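You operate a simulated robot arm through the tools that you are given. There is no shell and no other tool.

Carry out the task below with a simulated robot arm. There is one attempt and no reset: what you move stays moved.

TASK
Draw the plug gauge, tray the white outlet, then jig the cream one and hone it.
Fine: gauge in the bench brush stand, outlet in the small green tray, hone back. Set down upright: plug gauge, round hone.

Only the result counts: the job must be done as asked and must still hold three seconds after the hand-in. Knocking over, shifting, dropping, spilling or breaking anything else fails it.

THE ROBOT
A 7-joint arm with a two-finger parallel gripper, fixed in place. Base frame: the origin is at the foot of the arm, x ahead of it, y to its left, z up; the work surface is at about z = 800. Readings come in mm, rad, newtons and seconds.
With the tool pointing down near the work surface it reaches from about 300 to 700 mm from the base axis. Its first joint turns from -1.152 to 1.152 rad. Payload 1.57 kg.
The TCP is the grasp point between the finger pads, 30 mm short of the fingertips. In the tool frame z runs along the fingers and y along their closing line. The gripper opens to 110 mm. The fingers are 24 mm wide and 12 mm thick; the gripper's body (48 by 112 mm) begins 78 mm behind the TCP.
Orientation is told as [roll, pitch, yaw] about the base's x, y, z axes, in that order, counted from this pose: with the fingers straight down and closing along the base's y, the tool's x points along the base's -x, its y along +y and its z along -z.

THE INTERFACE
- The arm moves only by the tool apply_moves. Its argument "plan" is a list of rows, each a list of 7 numbers: the shift along the tool's x, y, z in mm, then the turn, a rotation vector about the tool's x, y, z in degrees, then the finger opening in mm, from 0 to 110. In form: [[x, y, z, rx, ry, rz, jaw], ...]. A call has 1 to 20 rows; each row shifts and turns the commanded pose from where the row before left it, along the tool's axes as they then stand. Rows are played at 5 a second. More than 50 mm and 0.15 rad between two rows, or a gripper value outside its range, and nothing of the call is played. Where a pose cannot be reached the arm comes as near as it can. A force on the tool above 60 N (or 10 N above the force at the start of the call, whichever is more), or a blocked arm, ends the call early, and 0.2 s more pass. The fingers move at their own pace (about 108 mm/s each) and stop on an object; they squeeze with about 30 N. The grip force told is the motor's: it shows also when the fingers shut on nothing. Time passes only in rows, and 0.2 s behind the last, so rows that do not move let the fingers close. It gives the time, the measured TCP pose, the force on the tool (base axes), the opening and the grip force at its end, in the units of the frame above (readings bear some noise), with the torque about the TCP (base axes, N m) and any sound that the robot's microphone picked up.
- Cameras (640 x 400 px; columns grow to the right, rows downward): "scene" is fixed at [175.5, -398.9, 1403.5]; the picture's right is [0.69, -0.73, 0.00], its down [-0.41, -0.39, -0.83] and it looks along [0.60, 0.57, -0.56] (base axes); focal length 337 px, centre (320, 200). "wrist" rides on the gripper at [70, 16, -141] in the tool frame; the picture's right is [-0.23, 0.97, 0.00], its down [-0.85, -0.20, -0.48] and it looks along [-0.47, -0.11, 0.88] (tool axes); focal length 222 px, centre (320, 200). There is no depth. A picture from a camera that has moved, and an enlarged one, comes with that camera's place and axes in the base frame and with its lens.
- get_image(camera): a new picture of that camera. No time passes.
- zoom(camera, box): a new picture of the part [left, top, right, bottom] of that camera's present view, enlarged. No time passes.
- finish_job(): hands the job in; it is judged then, once.

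Nothing tells you positions but the pictures and the camera data. Unless the task says otherwise, let go and move clear before handing in.

The tools are called as name(argument=value, ...) on one line, values as JSON. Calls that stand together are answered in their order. apply_moves: Moves the arm, as the interface text tells. Its arguments: {"type":"object","properties":{"plan":{"type":"array"}},"required":["plan"]} The other tools are called the same way: get_image (camera) takes a picture; zoom (camera, box) takes an enlarged picture of a part of a camera's view; finish_job () hands the job in.

At the start:

```text
clock: 0.0
tcp_pos: [474.7, 47.1, 1138.6]
tcp_rot: [0.001, 0.0, 0.0]
ft_force: [0.6, -0.9, -0.6]
ft_torque: [-0.02, -0.02, -0.01]
gripper_width: 109.8
grip_force: 0.1
```

scene: 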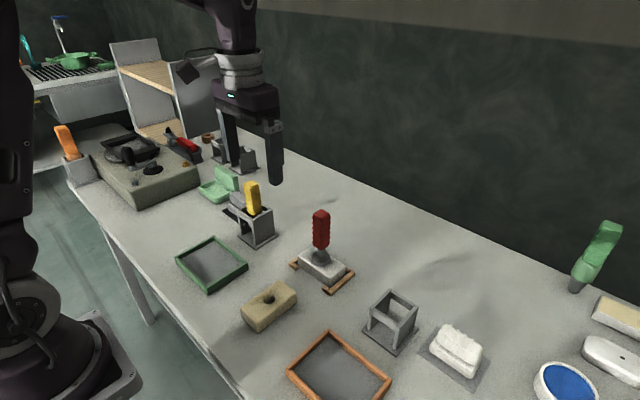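
wrist: 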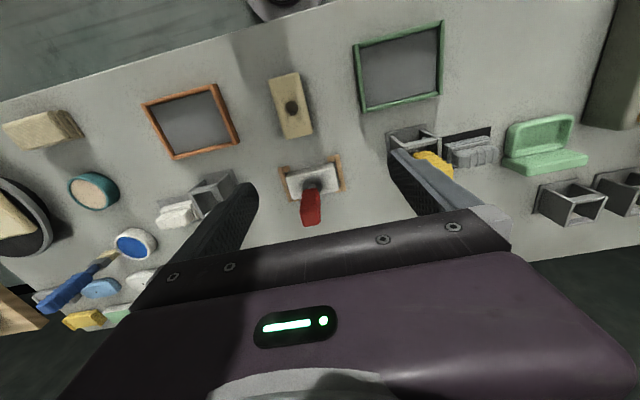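

I see a bench with a red-handled tool stuck in a white block held in a wooden-cornered jig, a cream block with a hole, green and orange framed trays, and stands. I'll zoom in to identify each of them before moving anything.

zoom(camera="scene", box=[160, 150, 420, 400])

zoom(camera="scene", box=[260, 190, 380, 310])

zoom(camera="scene", box=[180, 120, 300, 260])

zoom(camera="scene", box=[340, 200, 640, 400])

zoom(camera="scene", box=[20, 90, 240, 220])

zoom(camera="wrist", box=[0, 80, 260, 340])

zoom(camera="wrist", box=[240, 0, 640, 260])

```text
1.60 times, centred on (290, 275) of scene
camera zoom: at [175.5, -398.9, 1403.5], right [0.69, -0.73, 0.0], down [-0.41, -0.39, -0.83], along [0.6, 0.57, -0.56], focal length 540 px, centre (368, 80)
```

zoom: 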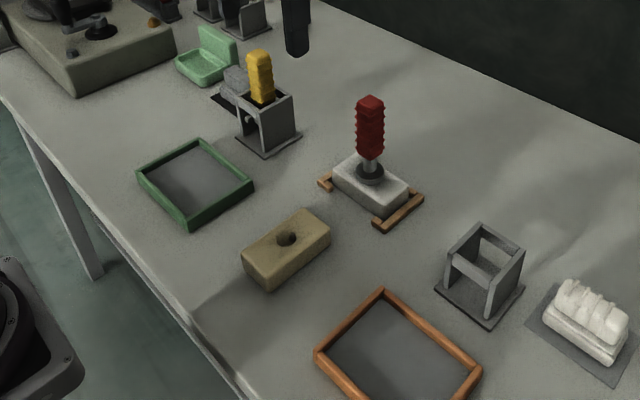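

```text
3.33 times, centred on (320, 250) of scene
camera zoom: at [175.5, -398.9, 1403.5], right [0.69, -0.73, 0.0], down [-0.41, -0.39, -0.83], along [0.6, 0.57, -0.56], focal length 1124 px, centre (320, 33)
```

zoom: 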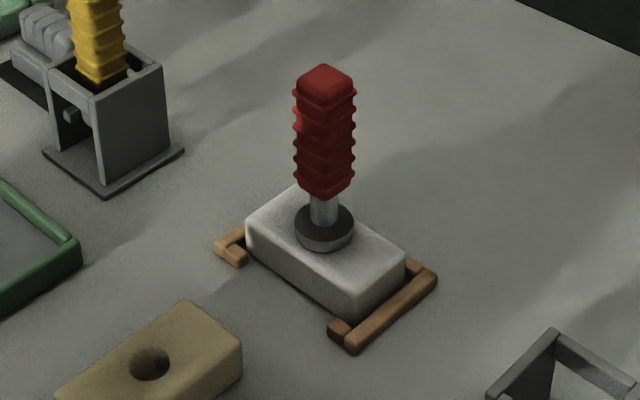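

```text
2.86 times, centred on (240, 190) of scene
camera zoom: at [175.5, -398.9, 1403.5], right [0.69, -0.73, 0.0], down [-0.41, -0.39, -0.83], along [0.6, 0.57, -0.56], focal length 964 px, centre (549, 229)
```

zoom: 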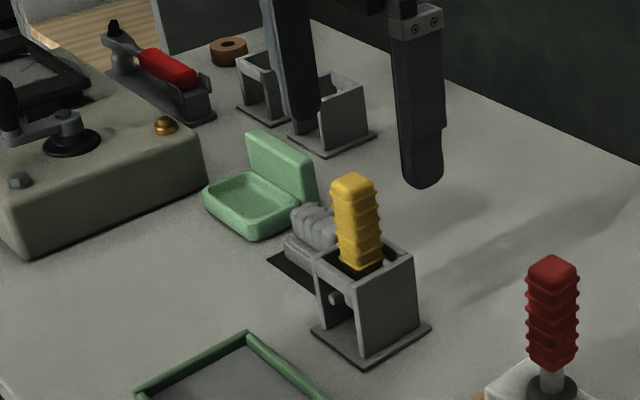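

```text
2.00 times, centred on (490, 300) of scene
camera zoom: at [175.5, -398.9, 1403.5], right [0.69, -0.73, 0.0], down [-0.41, -0.39, -0.83], along [0.6, 0.57, -0.56], focal length 675 px, centre (-20, 0)
```

zoom: 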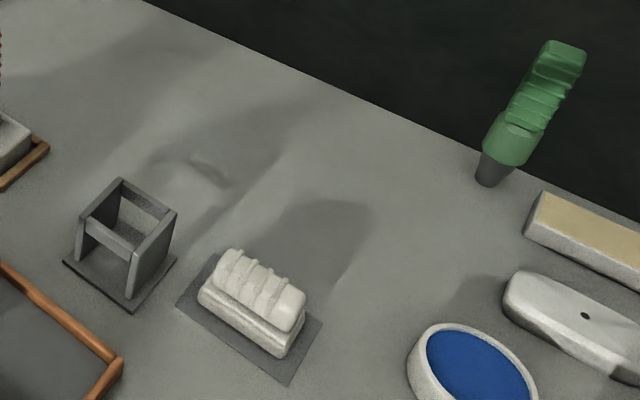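

```text
2.91 times, centred on (130, 155) of scene
camera zoom: at [175.5, -398.9, 1403.5], right [0.69, -0.73, 0.0], down [-0.41, -0.39, -0.83], along [0.6, 0.57, -0.56], focal length 981 px, centre (873, 331)
```

zoom: 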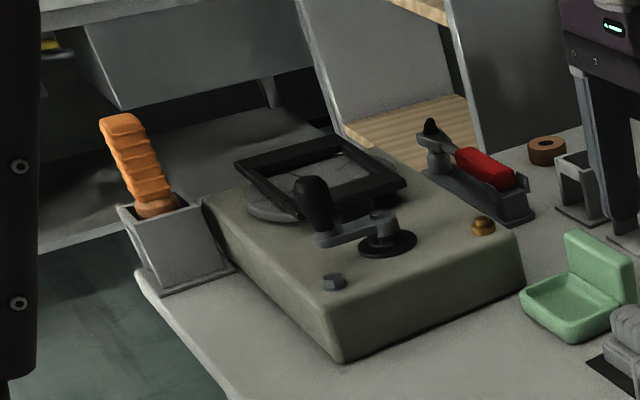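

```text
1.54 times, centred on (130, 210) of wrist
camera zoom: at [404.7, 63.9, 1279.4], right [0.23, 0.97, 0.0], down [0.85, -0.2, 0.48], along [0.47, -0.11, -0.88], focal length 342 px, centre (612, 185)
```

zoom: 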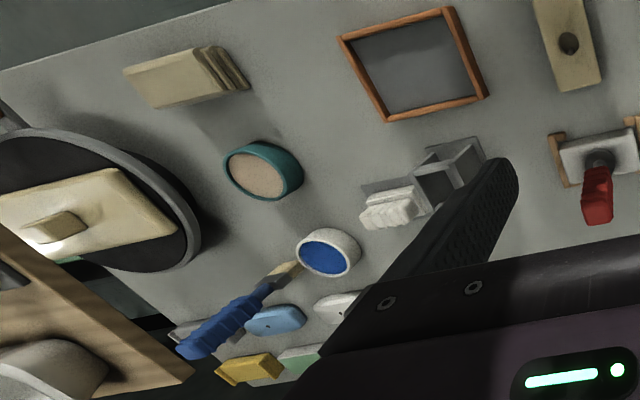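

```text
1.54 times, centred on (440, 130) of wrist
camera zoom: at [404.7, 63.9, 1279.4], right [0.23, 0.97, 0.0], down [0.85, -0.2, 0.48], along [0.47, -0.11, -0.88], focal length 342 px, centre (135, 308)
```

zoom: 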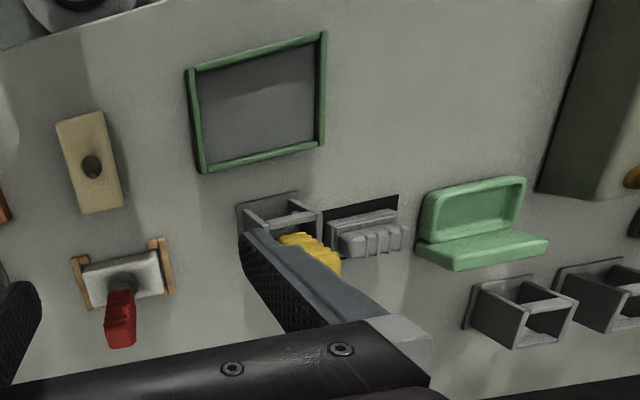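

I'll look closer at the stands, the small shapes beside them, and the tools themselves before deciding which stand is which.

zoom(camera="scene", box=[355, 275, 495, 395])

zoom(camera="scene", box=[195, 155, 285, 255])

zoom(camera="scene", box=[150, 110, 270, 190])

zoom(camera="wrist", box=[380, 100, 500, 200])

zoom(camera="wrist", box=[500, 90, 640, 250])

zoom(camera="wrist", box=[140, 150, 260, 250])

zoom(camera="wrist", box=[240, 60, 370, 240])

zoom(camera="wrist", box=[0, 160, 180, 340])

```text
3.33 times, centred on (425, 335) of scene
camera zoom: at [175.5, -398.9, 1403.5], right [0.69, -0.73, 0.0], down [-0.41, -0.39, -0.83], along [0.6, 0.57, -0.56], focal length 1124 px, centre (-30, -250)
```

zoom: 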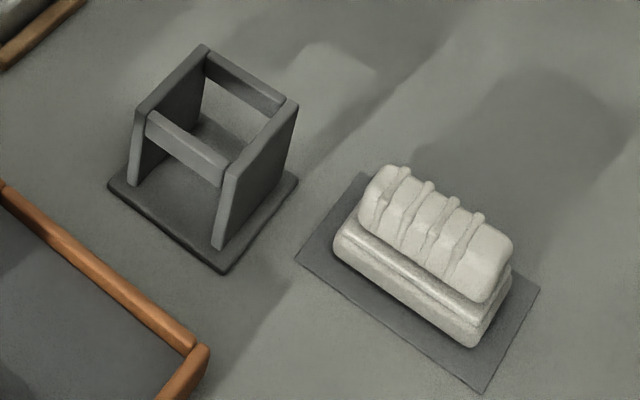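

```text
4.00 times, centred on (240, 205) of scene
camera zoom: at [175.5, -398.9, 1403.5], right [0.69, -0.73, 0.0], down [-0.41, -0.39, -0.83], along [0.6, 0.57, -0.56], focal length 1349 px, centre (640, 180)
```

zoom: 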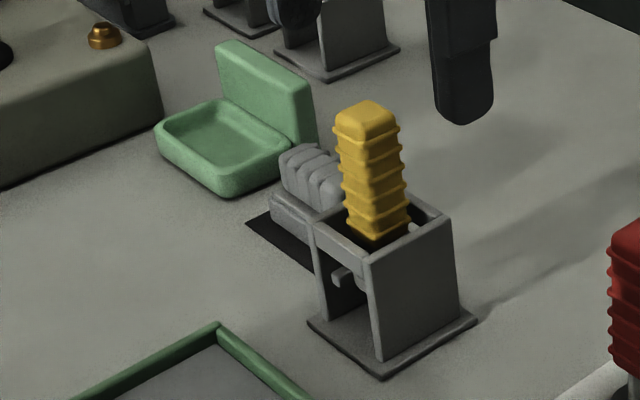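

```text
5.00 times, centred on (210, 150) of scene
camera zoom: at [175.5, -398.9, 1403.5], right [0.69, -0.73, 0.0], down [-0.41, -0.39, -0.83], along [0.6, 0.57, -0.56], focal length 1687 px, centre (870, 450)
```

zoom: 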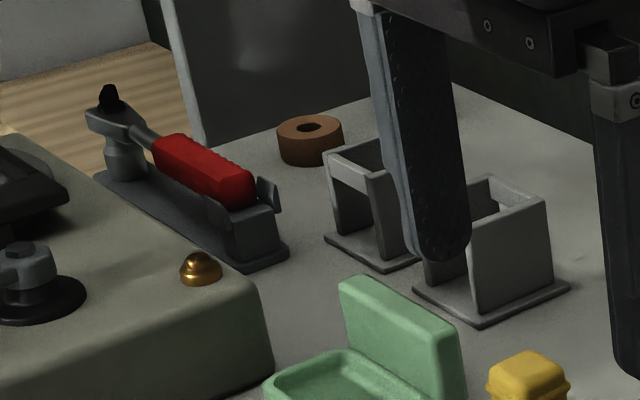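

```text
4.00 times, centred on (440, 150) of wrist
camera zoom: at [404.7, 63.9, 1279.4], right [0.23, 0.97, 0.0], down [0.85, -0.2, 0.48], along [0.47, -0.11, -0.88], focal length 888 px, centre (-160, 400)
```

zoom: 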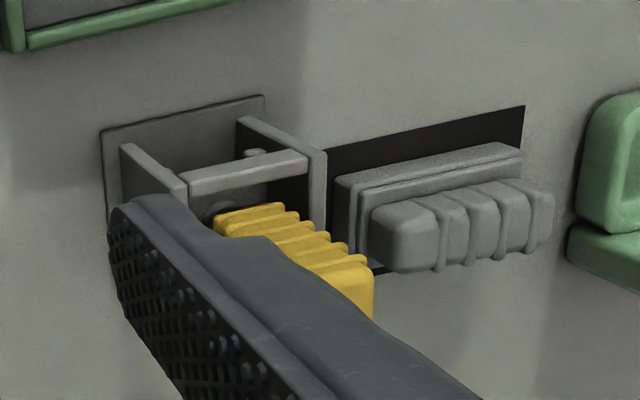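

```text
2.50 times, centred on (570, 170) of wrist
camera zoom: at [404.7, 63.9, 1279.4], right [0.23, 0.97, 0.0], down [0.85, -0.2, 0.48], along [0.47, -0.11, -0.88], focal length 555 px, centre (-305, 275)
```

zoom: 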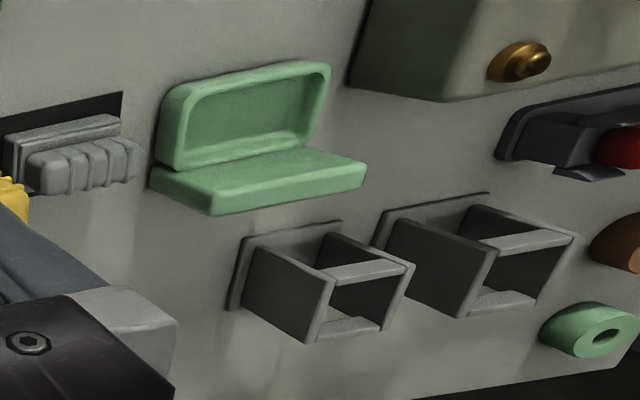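

```text
4.00 times, centred on (200, 200) of wrist
camera zoom: at [404.7, 63.9, 1279.4], right [0.23, 0.97, 0.0], down [0.85, -0.2, 0.48], along [0.47, -0.11, -0.88], focal length 888 px, centre (800, 200)
```

zoom: 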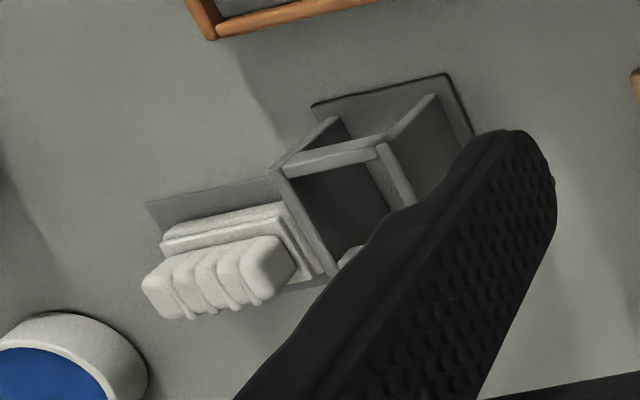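

```text
2.22 times, centred on (305, 150) of wrist
camera zoom: at [404.7, 63.9, 1279.4], right [0.23, 0.97, 0.0], down [0.85, -0.2, 0.48], along [0.47, -0.11, -0.88], focal length 494 px, centre (353, 311)
```

zoom: 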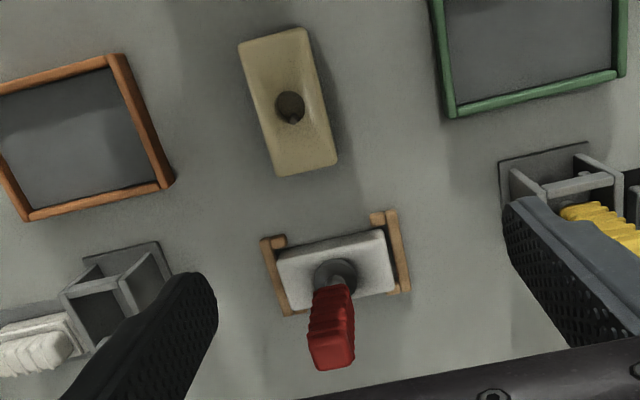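

```text
2.22 times, centred on (90, 250) of wrist
camera zoom: at [404.7, 63.9, 1279.4], right [0.23, 0.97, 0.0], down [0.85, -0.2, 0.48], along [0.47, -0.11, -0.88], focal length 494 px, centre (831, 89)
```

zoom: 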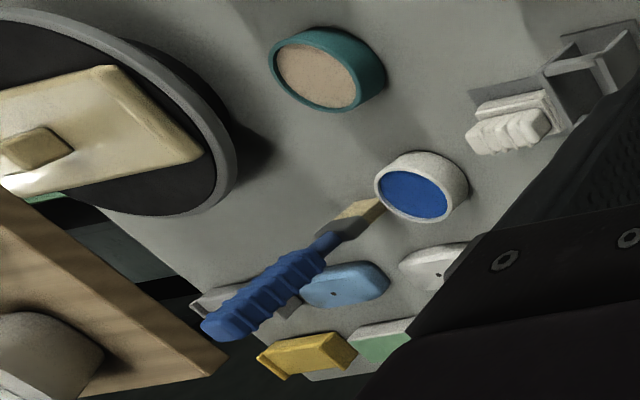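

The red-handled plug gauge sits in the white outlet in the jig, at about (595, -5). The cream outlet is near (437, -7), the yellow tool's stand near (579, 218), the empty stand beside the white bench brush near (578, -215), and the green tray near (429, 210). Next I'll move the wrist camera in for a closer look.

apply_moves(plan=[[24, -12, 22, 0, 0, 0, 110], [24, -12, 22, 0, 0, 0, 110], [24, -12, 22, 0, 0, 0, 110], [24, -12, 22, 0, 0, 0, 110], [0, 0, 0, 0, 0, 0, 110]])

get_image(camera="wrist")

get_image(camera="scene")

```text
clock: 1.2
tcp_pos: [378.2, -4.0, 1052.8]
tcp_rot: [-0.001, -0.001, -0.003]
ft_force: [0.6, 0.6, 0.5]
ft_torque: [0.0, -0.01, -0.04]
gripper_width: 110.0
grip_force: 0.1
```

```text
taken
camera wrist: at [308.7, 13.1, 1193.3], right [0.23, 0.97, 0.0], down [0.85, -0.2, 0.48], along [0.47, -0.11, -0.88], focal length 222 px, centre (320, 200)
```

wrist: 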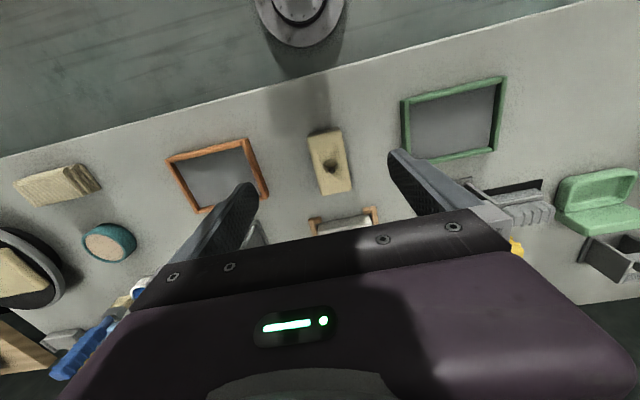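

```text
taken
```

scene: 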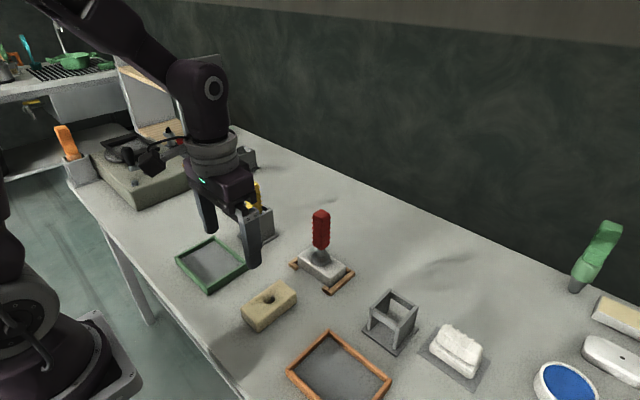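

The gripper body blocks much of the view from here. I'll move to a spot that looks down at the jig, the cream outlet and the empty stand.

apply_moves(plan=[[-35, 0, -15, 0, 0, 0, 110], [-35, 0, -15, 0, 0, 0, 110], [-35, 0, -15, 0, 0, 0, 110], [-30, 0, -5, 0, 0, 0, 110], [0, 0, 0, 0, 0, 0, 110]])

get_image(camera="wrist")

zoom(camera="wrist", box=[260, 60, 400, 230])

zoom(camera="wrist", box=[130, 60, 270, 200])

zoom(camera="wrist", box=[380, 40, 520, 180])

```text
clock: 2.4
tcp_pos: [512.3, -1.1, 1103.4]
tcp_rot: [0.001, 0.0, 0.0]
ft_force: [-1.2, 0.4, -0.5]
ft_torque: [0.01, 0.0, 0.02]
gripper_width: 109.9
grip_force: 0.0
```

```text
taken
camera wrist: at [442.8, 15.8, 1244.1], right [0.23, 0.97, 0.0], down [0.85, -0.2, 0.48], along [0.47, -0.11, -0.88], focal length 222 px, centre (320, 200)
```

wrist: 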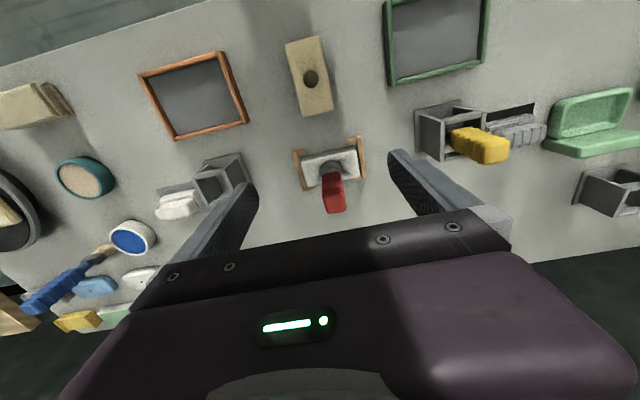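

```text
2.35 times, centred on (330, 145) of wrist
camera zoom: at [442.8, 15.8, 1244.1], right [0.23, 0.97, 0.0], down [0.85, -0.2, 0.48], along [0.47, -0.11, -0.88], focal length 523 px, centre (296, 329)
```

zoom: 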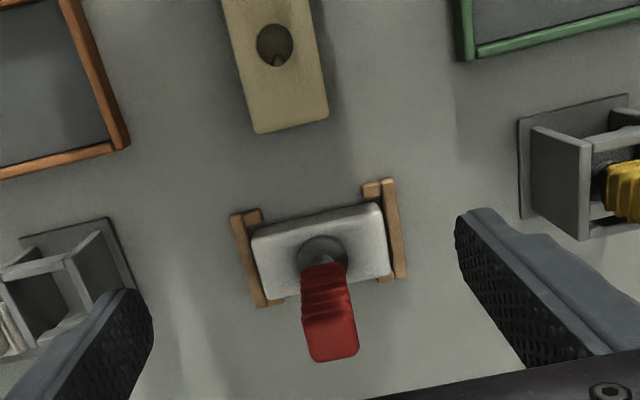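

```text
2.86 times, centred on (200, 130) of wrist
camera zoom: at [442.8, 15.8, 1244.1], right [0.23, 0.97, 0.0], down [0.85, -0.2, 0.48], along [0.47, -0.11, -0.88], focal length 635 px, centre (663, 400)
```

zoom: 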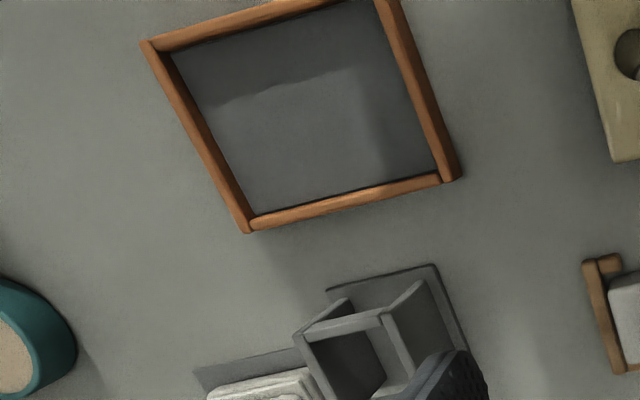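

```text
2.86 times, centred on (450, 110) of wrist
camera zoom: at [442.8, 15.8, 1244.1], right [0.23, 0.97, 0.0], down [0.85, -0.2, 0.48], along [0.47, -0.11, -0.88], focal length 635 px, centre (-51, 457)
```

zoom: 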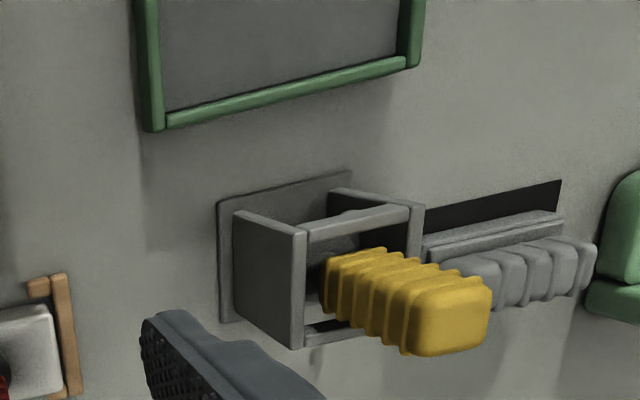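

The jig is aligned with the base axes and centred near (596, 1). I'll zoom further to measure the stands and to see how the yellow tool is held.

zoom(camera="scene", box=[225, 175, 285, 255])

zoom(camera="wrist", box=[405, 90, 515, 170])

zoom(camera="scene", box=[355, 280, 425, 360])

zoom(camera="scene", box=[285, 200, 360, 295])

zoom(camera="scene", box=[235, 270, 305, 340])

zoom(camera="wrist", box=[270, 20, 350, 120])

zoom(camera="wrist", box=[285, 130, 375, 220])

zoom(camera="wrist", box=[370, 0, 500, 100])

```text
5.00 times, centred on (255, 215) of scene
camera zoom: at [175.5, -398.9, 1403.5], right [0.69, -0.73, 0.0], down [-0.41, -0.39, -0.83], along [0.6, 0.57, -0.56], focal length 1687 px, centre (645, 125)
```

zoom: 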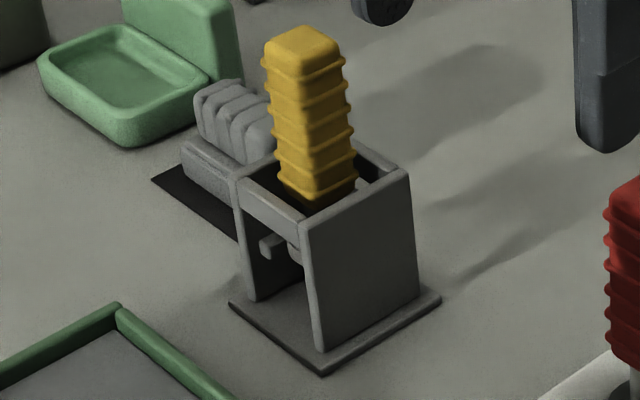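

```text
5.00 times, centred on (460, 130) of wrist
camera zoom: at [442.8, 15.8, 1244.1], right [0.23, 0.97, 0.0], down [0.85, -0.2, 0.48], along [0.47, -0.11, -0.88], focal length 1111 px, centre (-380, 550)
```

zoom: 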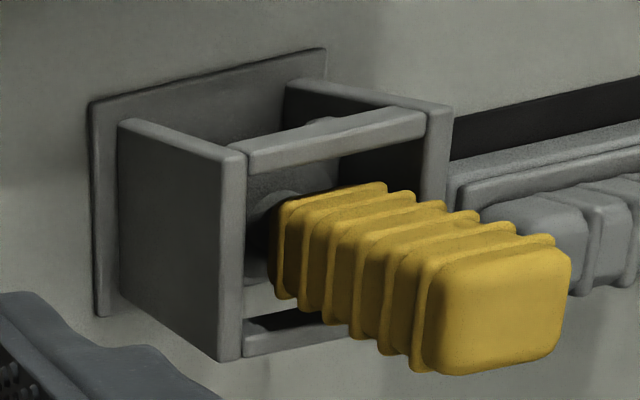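

```text
5.00 times, centred on (390, 320) of scene
camera zoom: at [175.5, -398.9, 1403.5], right [0.69, -0.73, 0.0], down [-0.41, -0.39, -0.83], along [0.6, 0.57, -0.56], focal length 1687 px, centre (-30, -400)
```

zoom: 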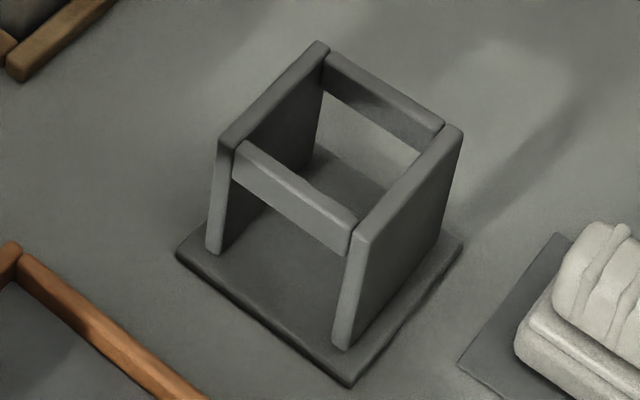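

```text
4.21 times, centred on (322, 248) of scene
camera zoom: at [175.5, -398.9, 1403.5], right [0.69, -0.73, 0.0], down [-0.41, -0.39, -0.83], along [0.6, 0.57, -0.56], focal length 1420 px, centre (310, 0)
```

zoom: 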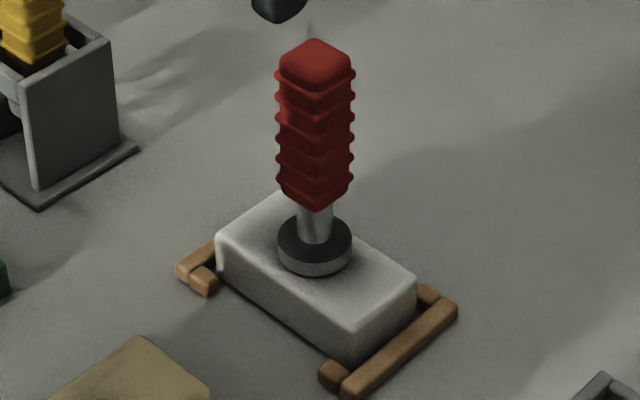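

```text
5.71 times, centred on (270, 305) of scene
camera zoom: at [175.5, -398.9, 1403.5], right [0.69, -0.73, 0.0], down [-0.41, -0.39, -0.83], along [0.6, 0.57, -0.56], focal length 1928 px, centre (606, -400)
```

zoom: 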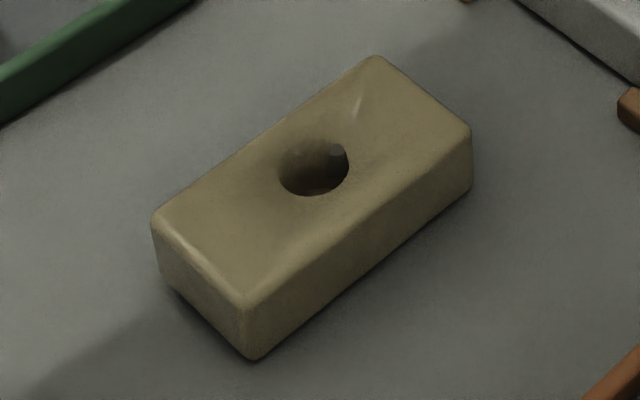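

```text
4.00 times, centred on (310, 70) of wrist
camera zoom: at [442.8, 15.8, 1244.1], right [0.23, 0.97, 0.0], down [0.85, -0.2, 0.48], along [0.47, -0.11, -0.88], focal length 888 px, centre (360, 720)
```

zoom: 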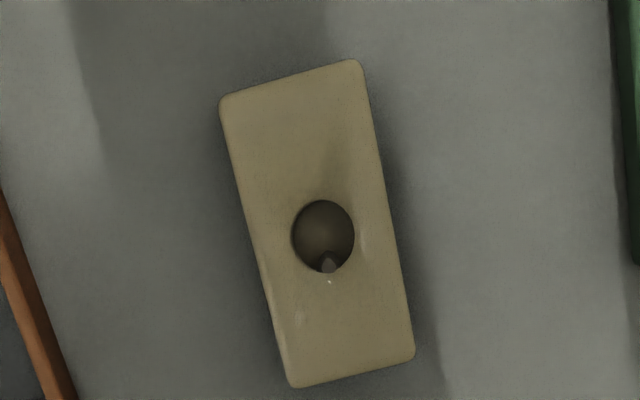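

```text
4.44 times, centred on (330, 175) of wrist
camera zoom: at [442.8, 15.8, 1244.1], right [0.23, 0.97, 0.0], down [0.85, -0.2, 0.48], along [0.47, -0.11, -0.88], focal length 987 px, centre (276, 311)
```

zoom: 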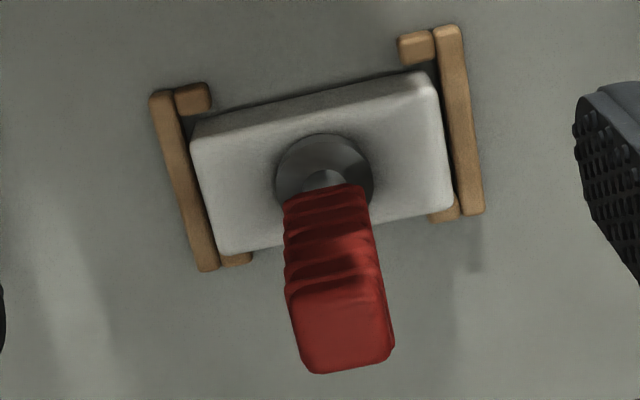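

```text
4.00 times, centred on (435, 50) of wrist
camera zoom: at [442.8, 15.8, 1244.1], right [0.23, 0.97, 0.0], down [0.85, -0.2, 0.48], along [0.47, -0.11, -0.88], focal length 888 px, centre (-140, 800)
```

zoom: 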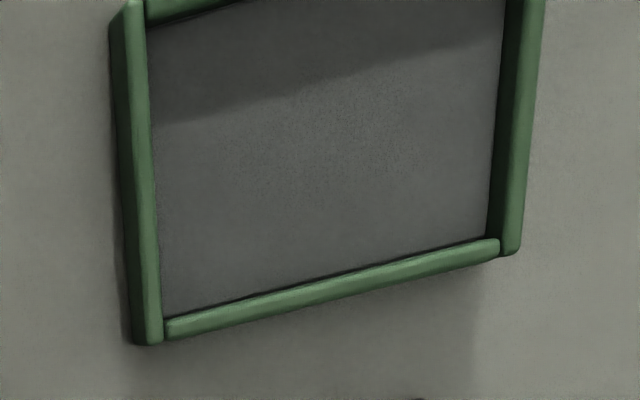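

There is something grey inside the cream outlet's hole, and a peg low on the yellow tool inside its stand. I'll zoom hard on both.

zoom(camera="scene", box=[260, 288, 284, 306])

zoom(camera="wrist", box=[298, 65, 326, 93])

zoom(camera="scene", box=[230, 205, 275, 235])

zoom(camera="wrist", box=[425, 105, 475, 145])

zoom(camera="scene", box=[305, 235, 345, 275])

zoom(camera="scene", box=[420, 315, 500, 395])

```text
16.00 times, centred on (272, 297) of scene
camera zoom: at [175.5, -398.9, 1403.5], right [0.69, -0.73, 0.0], down [-0.41, -0.39, -0.83], along [0.6, 0.57, -0.56], focal length 5398 px, centre (1088, -1352)
```

zoom: 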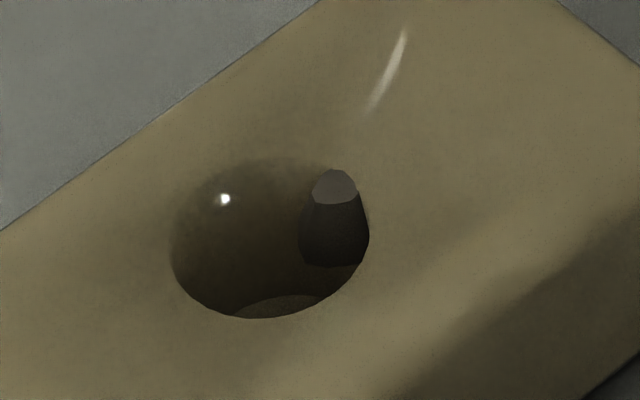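

```text
14.29 times, centred on (312, 79) of wrist
camera zoom: at [442.8, 15.8, 1244.1], right [0.23, 0.97, 0.0], down [0.85, -0.2, 0.48], along [0.47, -0.11, -0.88], focal length 3173 px, centre (434, 1929)
```

zoom: 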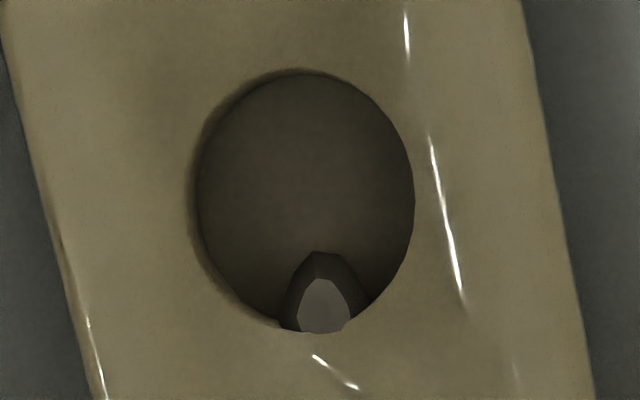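

```text
13.33 times, centred on (252, 220) of scene
camera zoom: at [175.5, -398.9, 1403.5], right [0.69, -0.73, 0.0], down [-0.41, -0.39, -0.83], along [0.6, 0.57, -0.56], focal length 4498 px, centre (1220, -67)
```

zoom: 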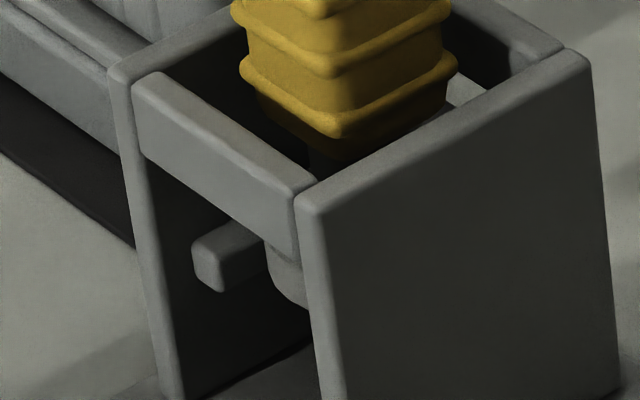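

```text
10.00 times, centred on (450, 125) of wrist
camera zoom: at [442.8, 15.8, 1244.1], right [0.23, 0.97, 0.0], down [0.85, -0.2, 0.48], along [0.47, -0.11, -0.88], focal length 2221 px, centre (-980, 950)
```

zoom: 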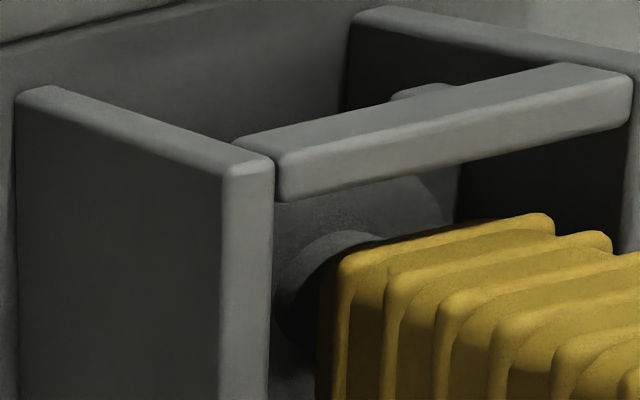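

```text
10.00 times, centred on (325, 255) of scene
camera zoom: at [175.5, -398.9, 1403.5], right [0.69, -0.73, 0.0], down [-0.41, -0.39, -0.83], along [0.6, 0.57, -0.56], focal length 3374 px, centre (270, -350)
```

zoom: 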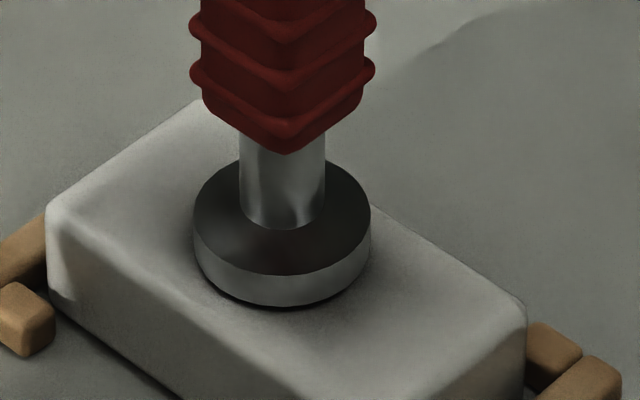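

```text
5.00 times, centred on (460, 355) of scene
camera zoom: at [175.5, -398.9, 1403.5], right [0.69, -0.73, 0.0], down [-0.41, -0.39, -0.83], along [0.6, 0.57, -0.56], focal length 1687 px, centre (-380, -575)
```

zoom: 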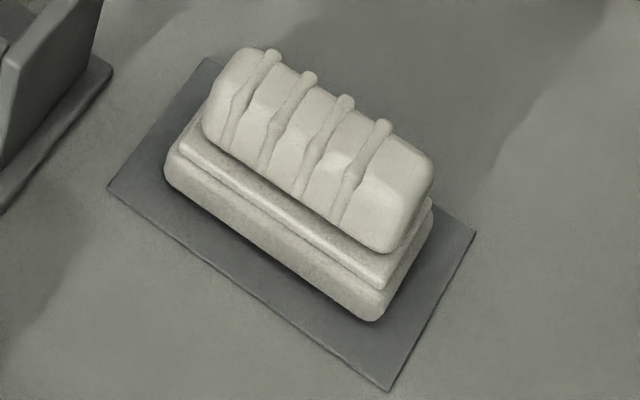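

The cream outlet has a grey nub inside its bore, and the yellow hone has a side lug that sits under its stand's near crossbar. I'll take the red plug gauge first, so I'm moving above its handle at about (595, -2).

apply_moves(plan=[[-28, 0, 5, 0, 0, 0, 110], [-28, 0, 5, 0, 0, 0, 110], [-27, 0, 5, 0, 0, 0, 110], [0, 0, 0, 0, 0, 0, 110], [0, 0, 0, 0, 0, 0, 110]])

get_image(camera="wrist")

zoom(camera="wrist", box=[220, 60, 420, 260])

zoom(camera="scene", box=[240, 100, 400, 300])

```text
clock: 3.6
tcp_pos: [596.4, -2.9, 1085.5]
tcp_rot: [-0.001, -0.001, -0.003]
ft_force: [0.0, -0.6, 0.0]
ft_torque: [0.04, 0.01, 0.0]
gripper_width: 110.0
grip_force: 0.1
```

```text
taken
camera wrist: at [526.7, 15.9, 1226.4], right [0.23, 0.97, 0.0], down [0.85, -0.2, 0.48], along [0.47, -0.11, -0.88], focal length 222 px, centre (320, 200)
```

wrist: 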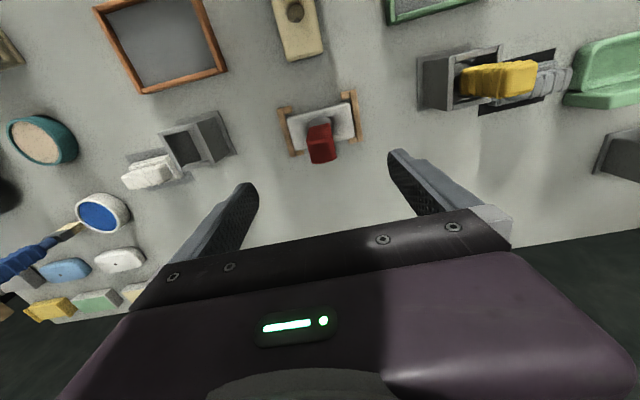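

```text
2.00 times, centred on (320, 160) of wrist
camera zoom: at [526.7, 15.9, 1226.4], right [0.23, 0.97, 0.0], down [0.85, -0.2, 0.48], along [0.47, -0.11, -0.88], focal length 444 px, centre (320, 280)
```

zoom: 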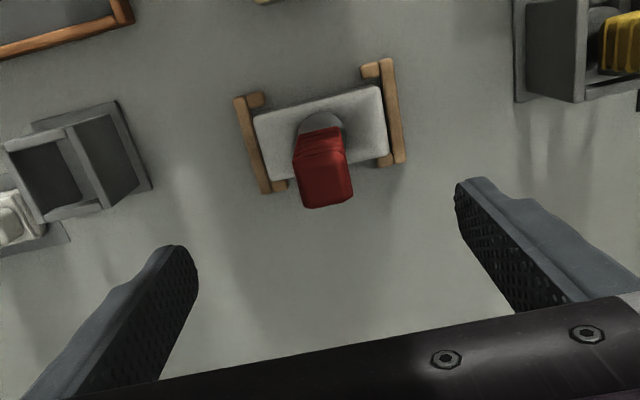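

```text
2.00 times, centred on (320, 200) of scene
camera zoom: at [175.5, -398.9, 1403.5], right [0.69, -0.73, 0.0], down [-0.41, -0.39, -0.83], along [0.6, 0.57, -0.56], focal length 675 px, centre (320, 200)
```

zoom: 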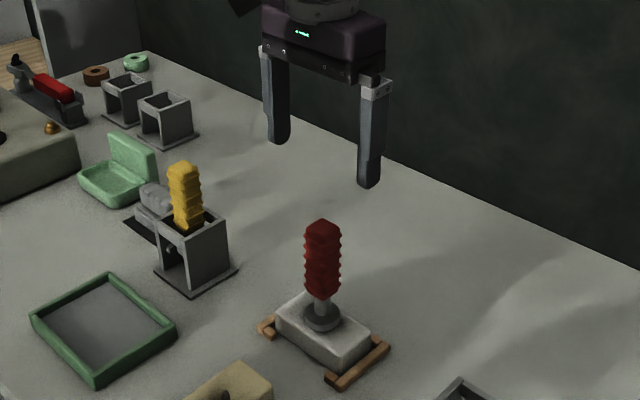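

The handle lies almost on the tool axis, off by about 2 mm. I'll shift slightly, go down around it and close the fingers.

apply_moves(plan=[[-2, 2, 28, 0, 0, 0, 110], [0, 0, 30, 0, 0, 0, 110], [0, 0, 30, 0, 0, 0, 110], [0, 0, 30, 0, 0, 0, 110], [0, 0, 26, 0, 0, 0, 110], [0, 0, 0, 0, 0, 0, 110]])

zoom(camera="scene", box=[240, 130, 400, 300])

zoom(camera="wrist", box=[220, 60, 420, 260])

```text
clock: 5.0
tcp_pos: [597.1, 1.2, 940.3]
tcp_rot: [0.0, 0.0, 0.001]
ft_force: [0.1, -0.3, 0.0]
ft_torque: [0.0, -0.04, -0.03]
gripper_width: 110.1
grip_force: 0.0
```

```text
2.35 times, centred on (320, 215) of scene
camera zoom: at [175.5, -398.9, 1403.5], right [0.69, -0.73, 0.0], down [-0.41, -0.39, -0.83], along [0.6, 0.57, -0.56], focal length 794 px, centre (320, 165)
```

zoom: 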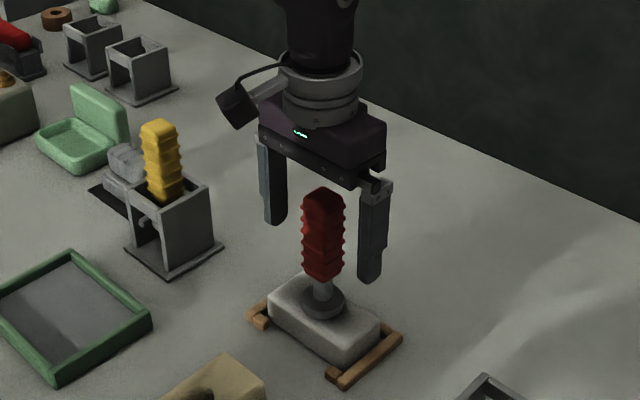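

```text
2.00 times, centred on (320, 160) of wrist
camera zoom: at [527.4, 18.1, 1082.0], right [0.23, 0.97, 0.0], down [0.85, -0.2, 0.48], along [0.47, -0.11, -0.88], focal length 444 px, centre (320, 280)
```

zoom: 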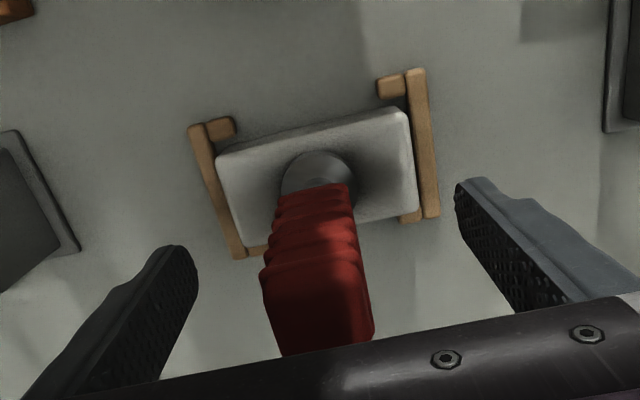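

The handle is between the fingers, so I'm closing on it.

apply_moves(plan=[[0, 0, 0, 0, 0, 0, 60], [0, 0, 0, 0, 0, 0, 20], [0, 0, 0, 0, 0, 0, 10], [0, 0, 0, 0, 0, 0, 10], [0, 0, 0, 0, 0, 0, 10]])

zoom(camera="wrist", box=[220, 60, 420, 260])

zoom(camera="scene", box=[270, 180, 370, 300])

```text
clock: 6.2
tcp_pos: [597.4, 0.5, 941.6]
tcp_rot: [0.0, 0.001, 0.001]
ft_force: [-0.8, -1.0, 0.1]
ft_torque: [-0.09, 0.0, -0.04]
gripper_width: 29.6
grip_force: 29.5
```

```text
2.00 times, centred on (320, 160) of wrist
camera zoom: at [527.5, 18.1, 1082.3], right [0.23, 0.97, 0.0], down [0.85, -0.2, 0.48], along [0.47, -0.11, -0.88], focal length 444 px, centre (320, 280)
```

zoom: 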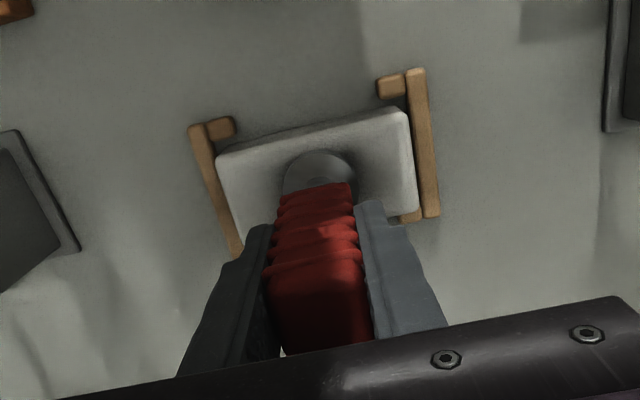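

```text
3.33 times, centred on (320, 240) of scene
camera zoom: at [175.5, -398.9, 1403.5], right [0.69, -0.73, 0.0], down [-0.41, -0.39, -0.83], along [0.6, 0.57, -0.56], focal length 1124 px, centre (320, 67)
```

zoom: 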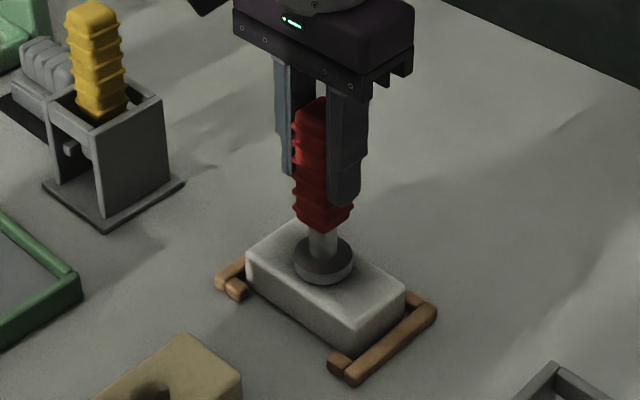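

I have it gripped at 29.6 mm with almost no side load. I'll pull up slowly at first and watch the force.

apply_moves(plan=[[0, 0, -4, 0, 0, 0, 10], [0, 0, -4, 0, 0, 0, 10], [0, 0, -4, 0, 0, 0, 10], [0, 0, 0, 0, 0, 0, 10]])

zoom(camera="scene", box=[270, 180, 370, 300])

```text
clock: 7.2
tcp_pos: [598.2, 1.8, 955.0]
tcp_rot: [0.001, 0.002, 0.0]
ft_force: [-0.6, -0.4, -1.0]
ft_torque: [0.0, 0.02, -0.02]
gripper_width: 29.5
grip_force: 30.2
```

```text
3.33 times, centred on (320, 240) of scene
camera zoom: at [175.5, -398.9, 1403.5], right [0.69, -0.73, 0.0], down [-0.41, -0.39, -0.83], along [0.6, 0.57, -0.56], focal length 1124 px, centre (320, 67)
```

zoom: 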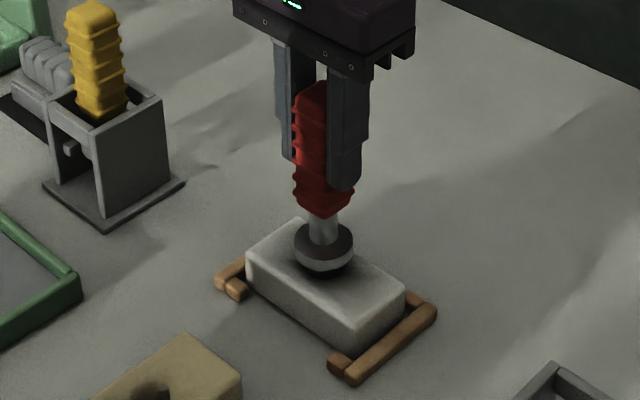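

It slides freely. I'll keep lifting until it's well clear, then look at its lower end.

apply_moves(plan=[[0, 0, -10, 0, 0, 0, 10], [0, 0, -12, 0, 0, 0, 10], [0, 0, -15, 0, 0, 0, 10], [0, 0, -20, 0, 0, 0, 10], [0, 0, -20, 0, 0, 0, 10], [0, 0, -20, 0, 0, 0, 10], [0, 0, -20, 0, 0, 0, 10], [0, 0, 0, 0, 0, 0, 10]])

zoom(camera="scene", box=[260, 110, 380, 300])

zoom(camera="wrist", box=[220, 40, 420, 240])

```text
clock: 9.0
tcp_pos: [598.8, -0.3, 1070.5]
tcp_rot: [-0.001, 0.0, -0.002]
ft_force: [-0.2, -0.1, -1.1]
ft_torque: [-0.03, 0.0, 0.02]
gripper_width: 29.7
grip_force: 29.7
```

```text
2.11 times, centred on (320, 205) of scene
camera zoom: at [175.5, -398.9, 1403.5], right [0.69, -0.73, 0.0], down [-0.41, -0.39, -0.83], along [0.6, 0.57, -0.56], focal length 710 px, centre (320, 190)
```

zoom: 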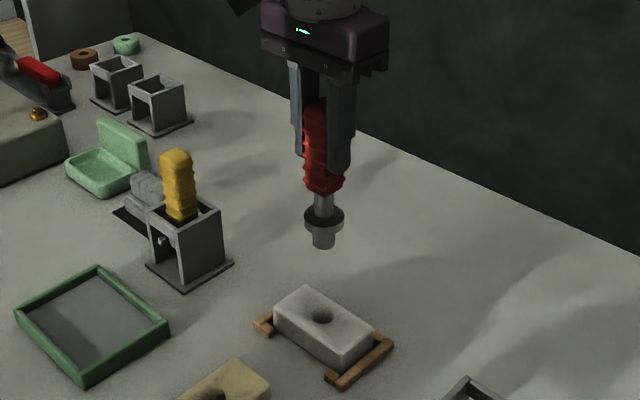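

```text
2.00 times, centred on (320, 140) of wrist
camera zoom: at [528.2, 16.2, 1211.1], right [0.23, 0.97, 0.0], down [0.85, -0.2, 0.48], along [0.47, -0.11, -0.88], focal length 444 px, centre (320, 320)
```

zoom: 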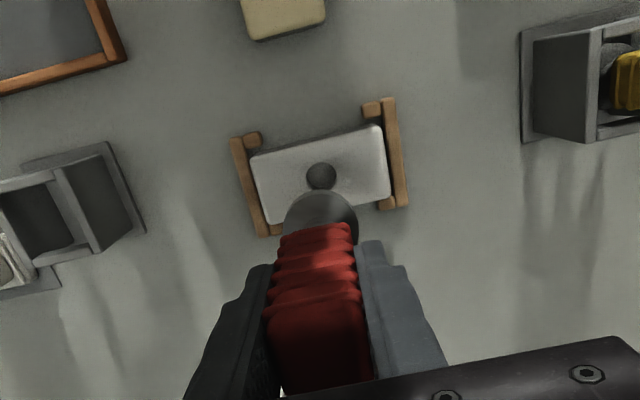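

The gauge is a handle, shaft, 40 mm disc and short plug. I'll zoom to measure it and the empty stand's opening before placing it.

zoom(camera="scene", box=[300, 150, 345, 240])

zoom(camera="wrist", box=[210, 100, 300, 200])

zoom(camera="wrist", box=[150, 90, 300, 200])

zoom(camera="scene", box=[295, 265, 355, 310])

```text
4.44 times, centred on (322, 195) of scene
camera zoom: at [175.5, -398.9, 1403.5], right [0.69, -0.73, 0.0], down [-0.41, -0.39, -0.83], along [0.6, 0.57, -0.56], focal length 1499 px, centre (309, 222)
```

zoom: 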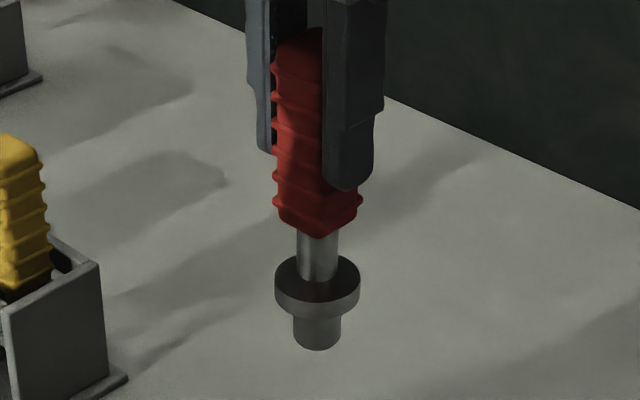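

```text
4.00 times, centred on (255, 150) of wrist
camera zoom: at [528.2, 16.2, 1211.1], right [0.23, 0.97, 0.0], down [0.85, -0.2, 0.48], along [0.47, -0.11, -0.88], focal length 888 px, centre (580, 400)
```

zoom: 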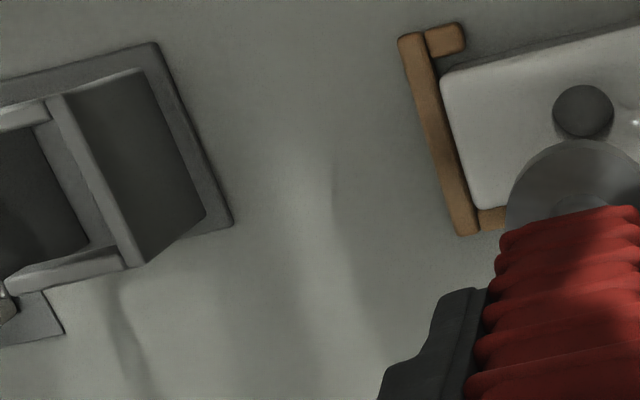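

```text
3.64 times, centred on (225, 145) of wrist
camera zoom: at [528.2, 16.2, 1211.1], right [0.23, 0.97, 0.0], down [0.85, -0.2, 0.48], along [0.47, -0.11, -0.88], focal length 808 px, centre (666, 400)
```

zoom: 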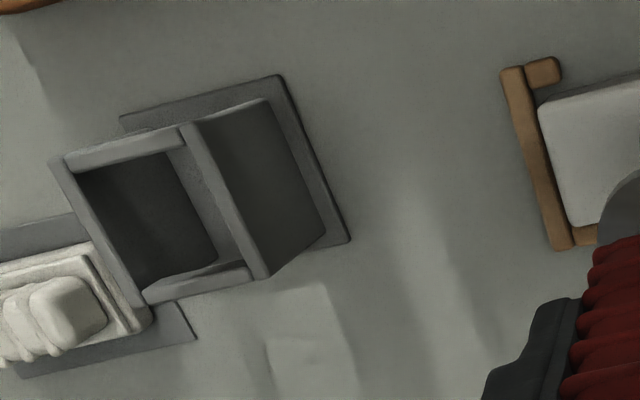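

```text
8.89 times, centred on (325, 288) of scene
camera zoom: at [175.5, -398.9, 1403.5], right [0.69, -0.73, 0.0], down [-0.41, -0.39, -0.83], along [0.6, 0.57, -0.56], focal length 2999 px, centre (276, -578)
```

zoom: 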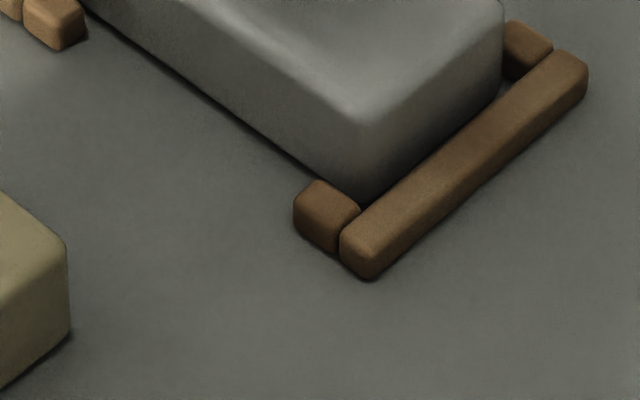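

The disc is about 40 mm and the stand's opening about 50 mm, centred near (575, -214). The gauge should therefore stand inside on its plug, as the yellow tool does in its own stand. I'll carry it over at this height.

apply_moves(plan=[[2, -20, 0, 0, 0, 0, 10], [4, -34, 0, 0, 0, 0, 10], [5, -40, 0, 0, 0, 0, 10], [5, -40, 0, 0, 0, 0, 10], [5, -40, 0, 0, 0, 0, 10], [2, -26, 0, 0, 0, 0, 10], [1, -14, 0, 0, 0, 0, 10], [0, 0, 0, 0, 0, 0, 10], [0, 0, 0, 0, 0, 0, 10]])

zoom(camera="scene", box=[330, 170, 450, 370])

zoom(camera="wrist", box=[220, 40, 420, 240])

```text
clock: 11.0
tcp_pos: [574.0, -214.6, 1067.9]
tcp_rot: [0.0, 0.0, 0.0]
ft_force: [1.0, 0.4, -1.1]
ft_torque: [0.01, -0.03, -0.03]
gripper_width: 29.6
grip_force: 30.5
```

```text
2.00 times, centred on (390, 270) of scene
camera zoom: at [175.5, -399.0, 1403.5], right [0.69, -0.73, 0.0], down [-0.41, -0.39, -0.83], along [0.6, 0.57, -0.56], focal length 675 px, centre (180, 60)
```

zoom: 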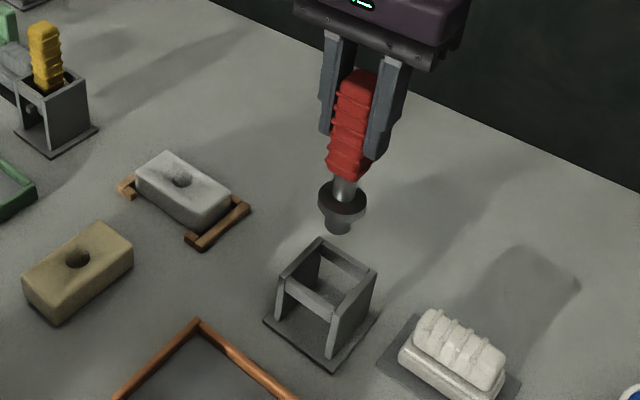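

```text
2.00 times, centred on (320, 140) of wrist
camera zoom: at [504.3, -196.4, 1209.2], right [0.23, 0.97, 0.0], down [0.85, -0.2, 0.48], along [0.47, -0.11, -0.88], focal length 444 px, centre (320, 320)
```

zoom: 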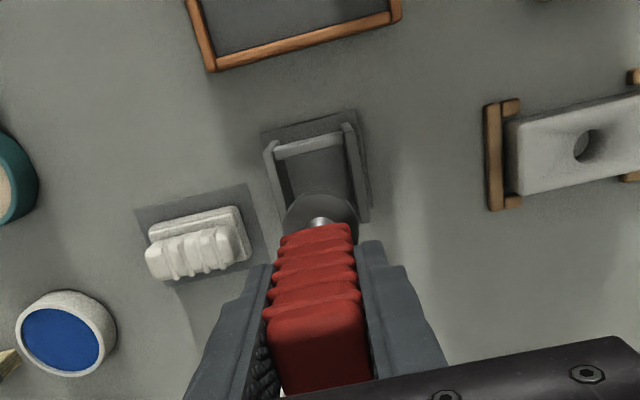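

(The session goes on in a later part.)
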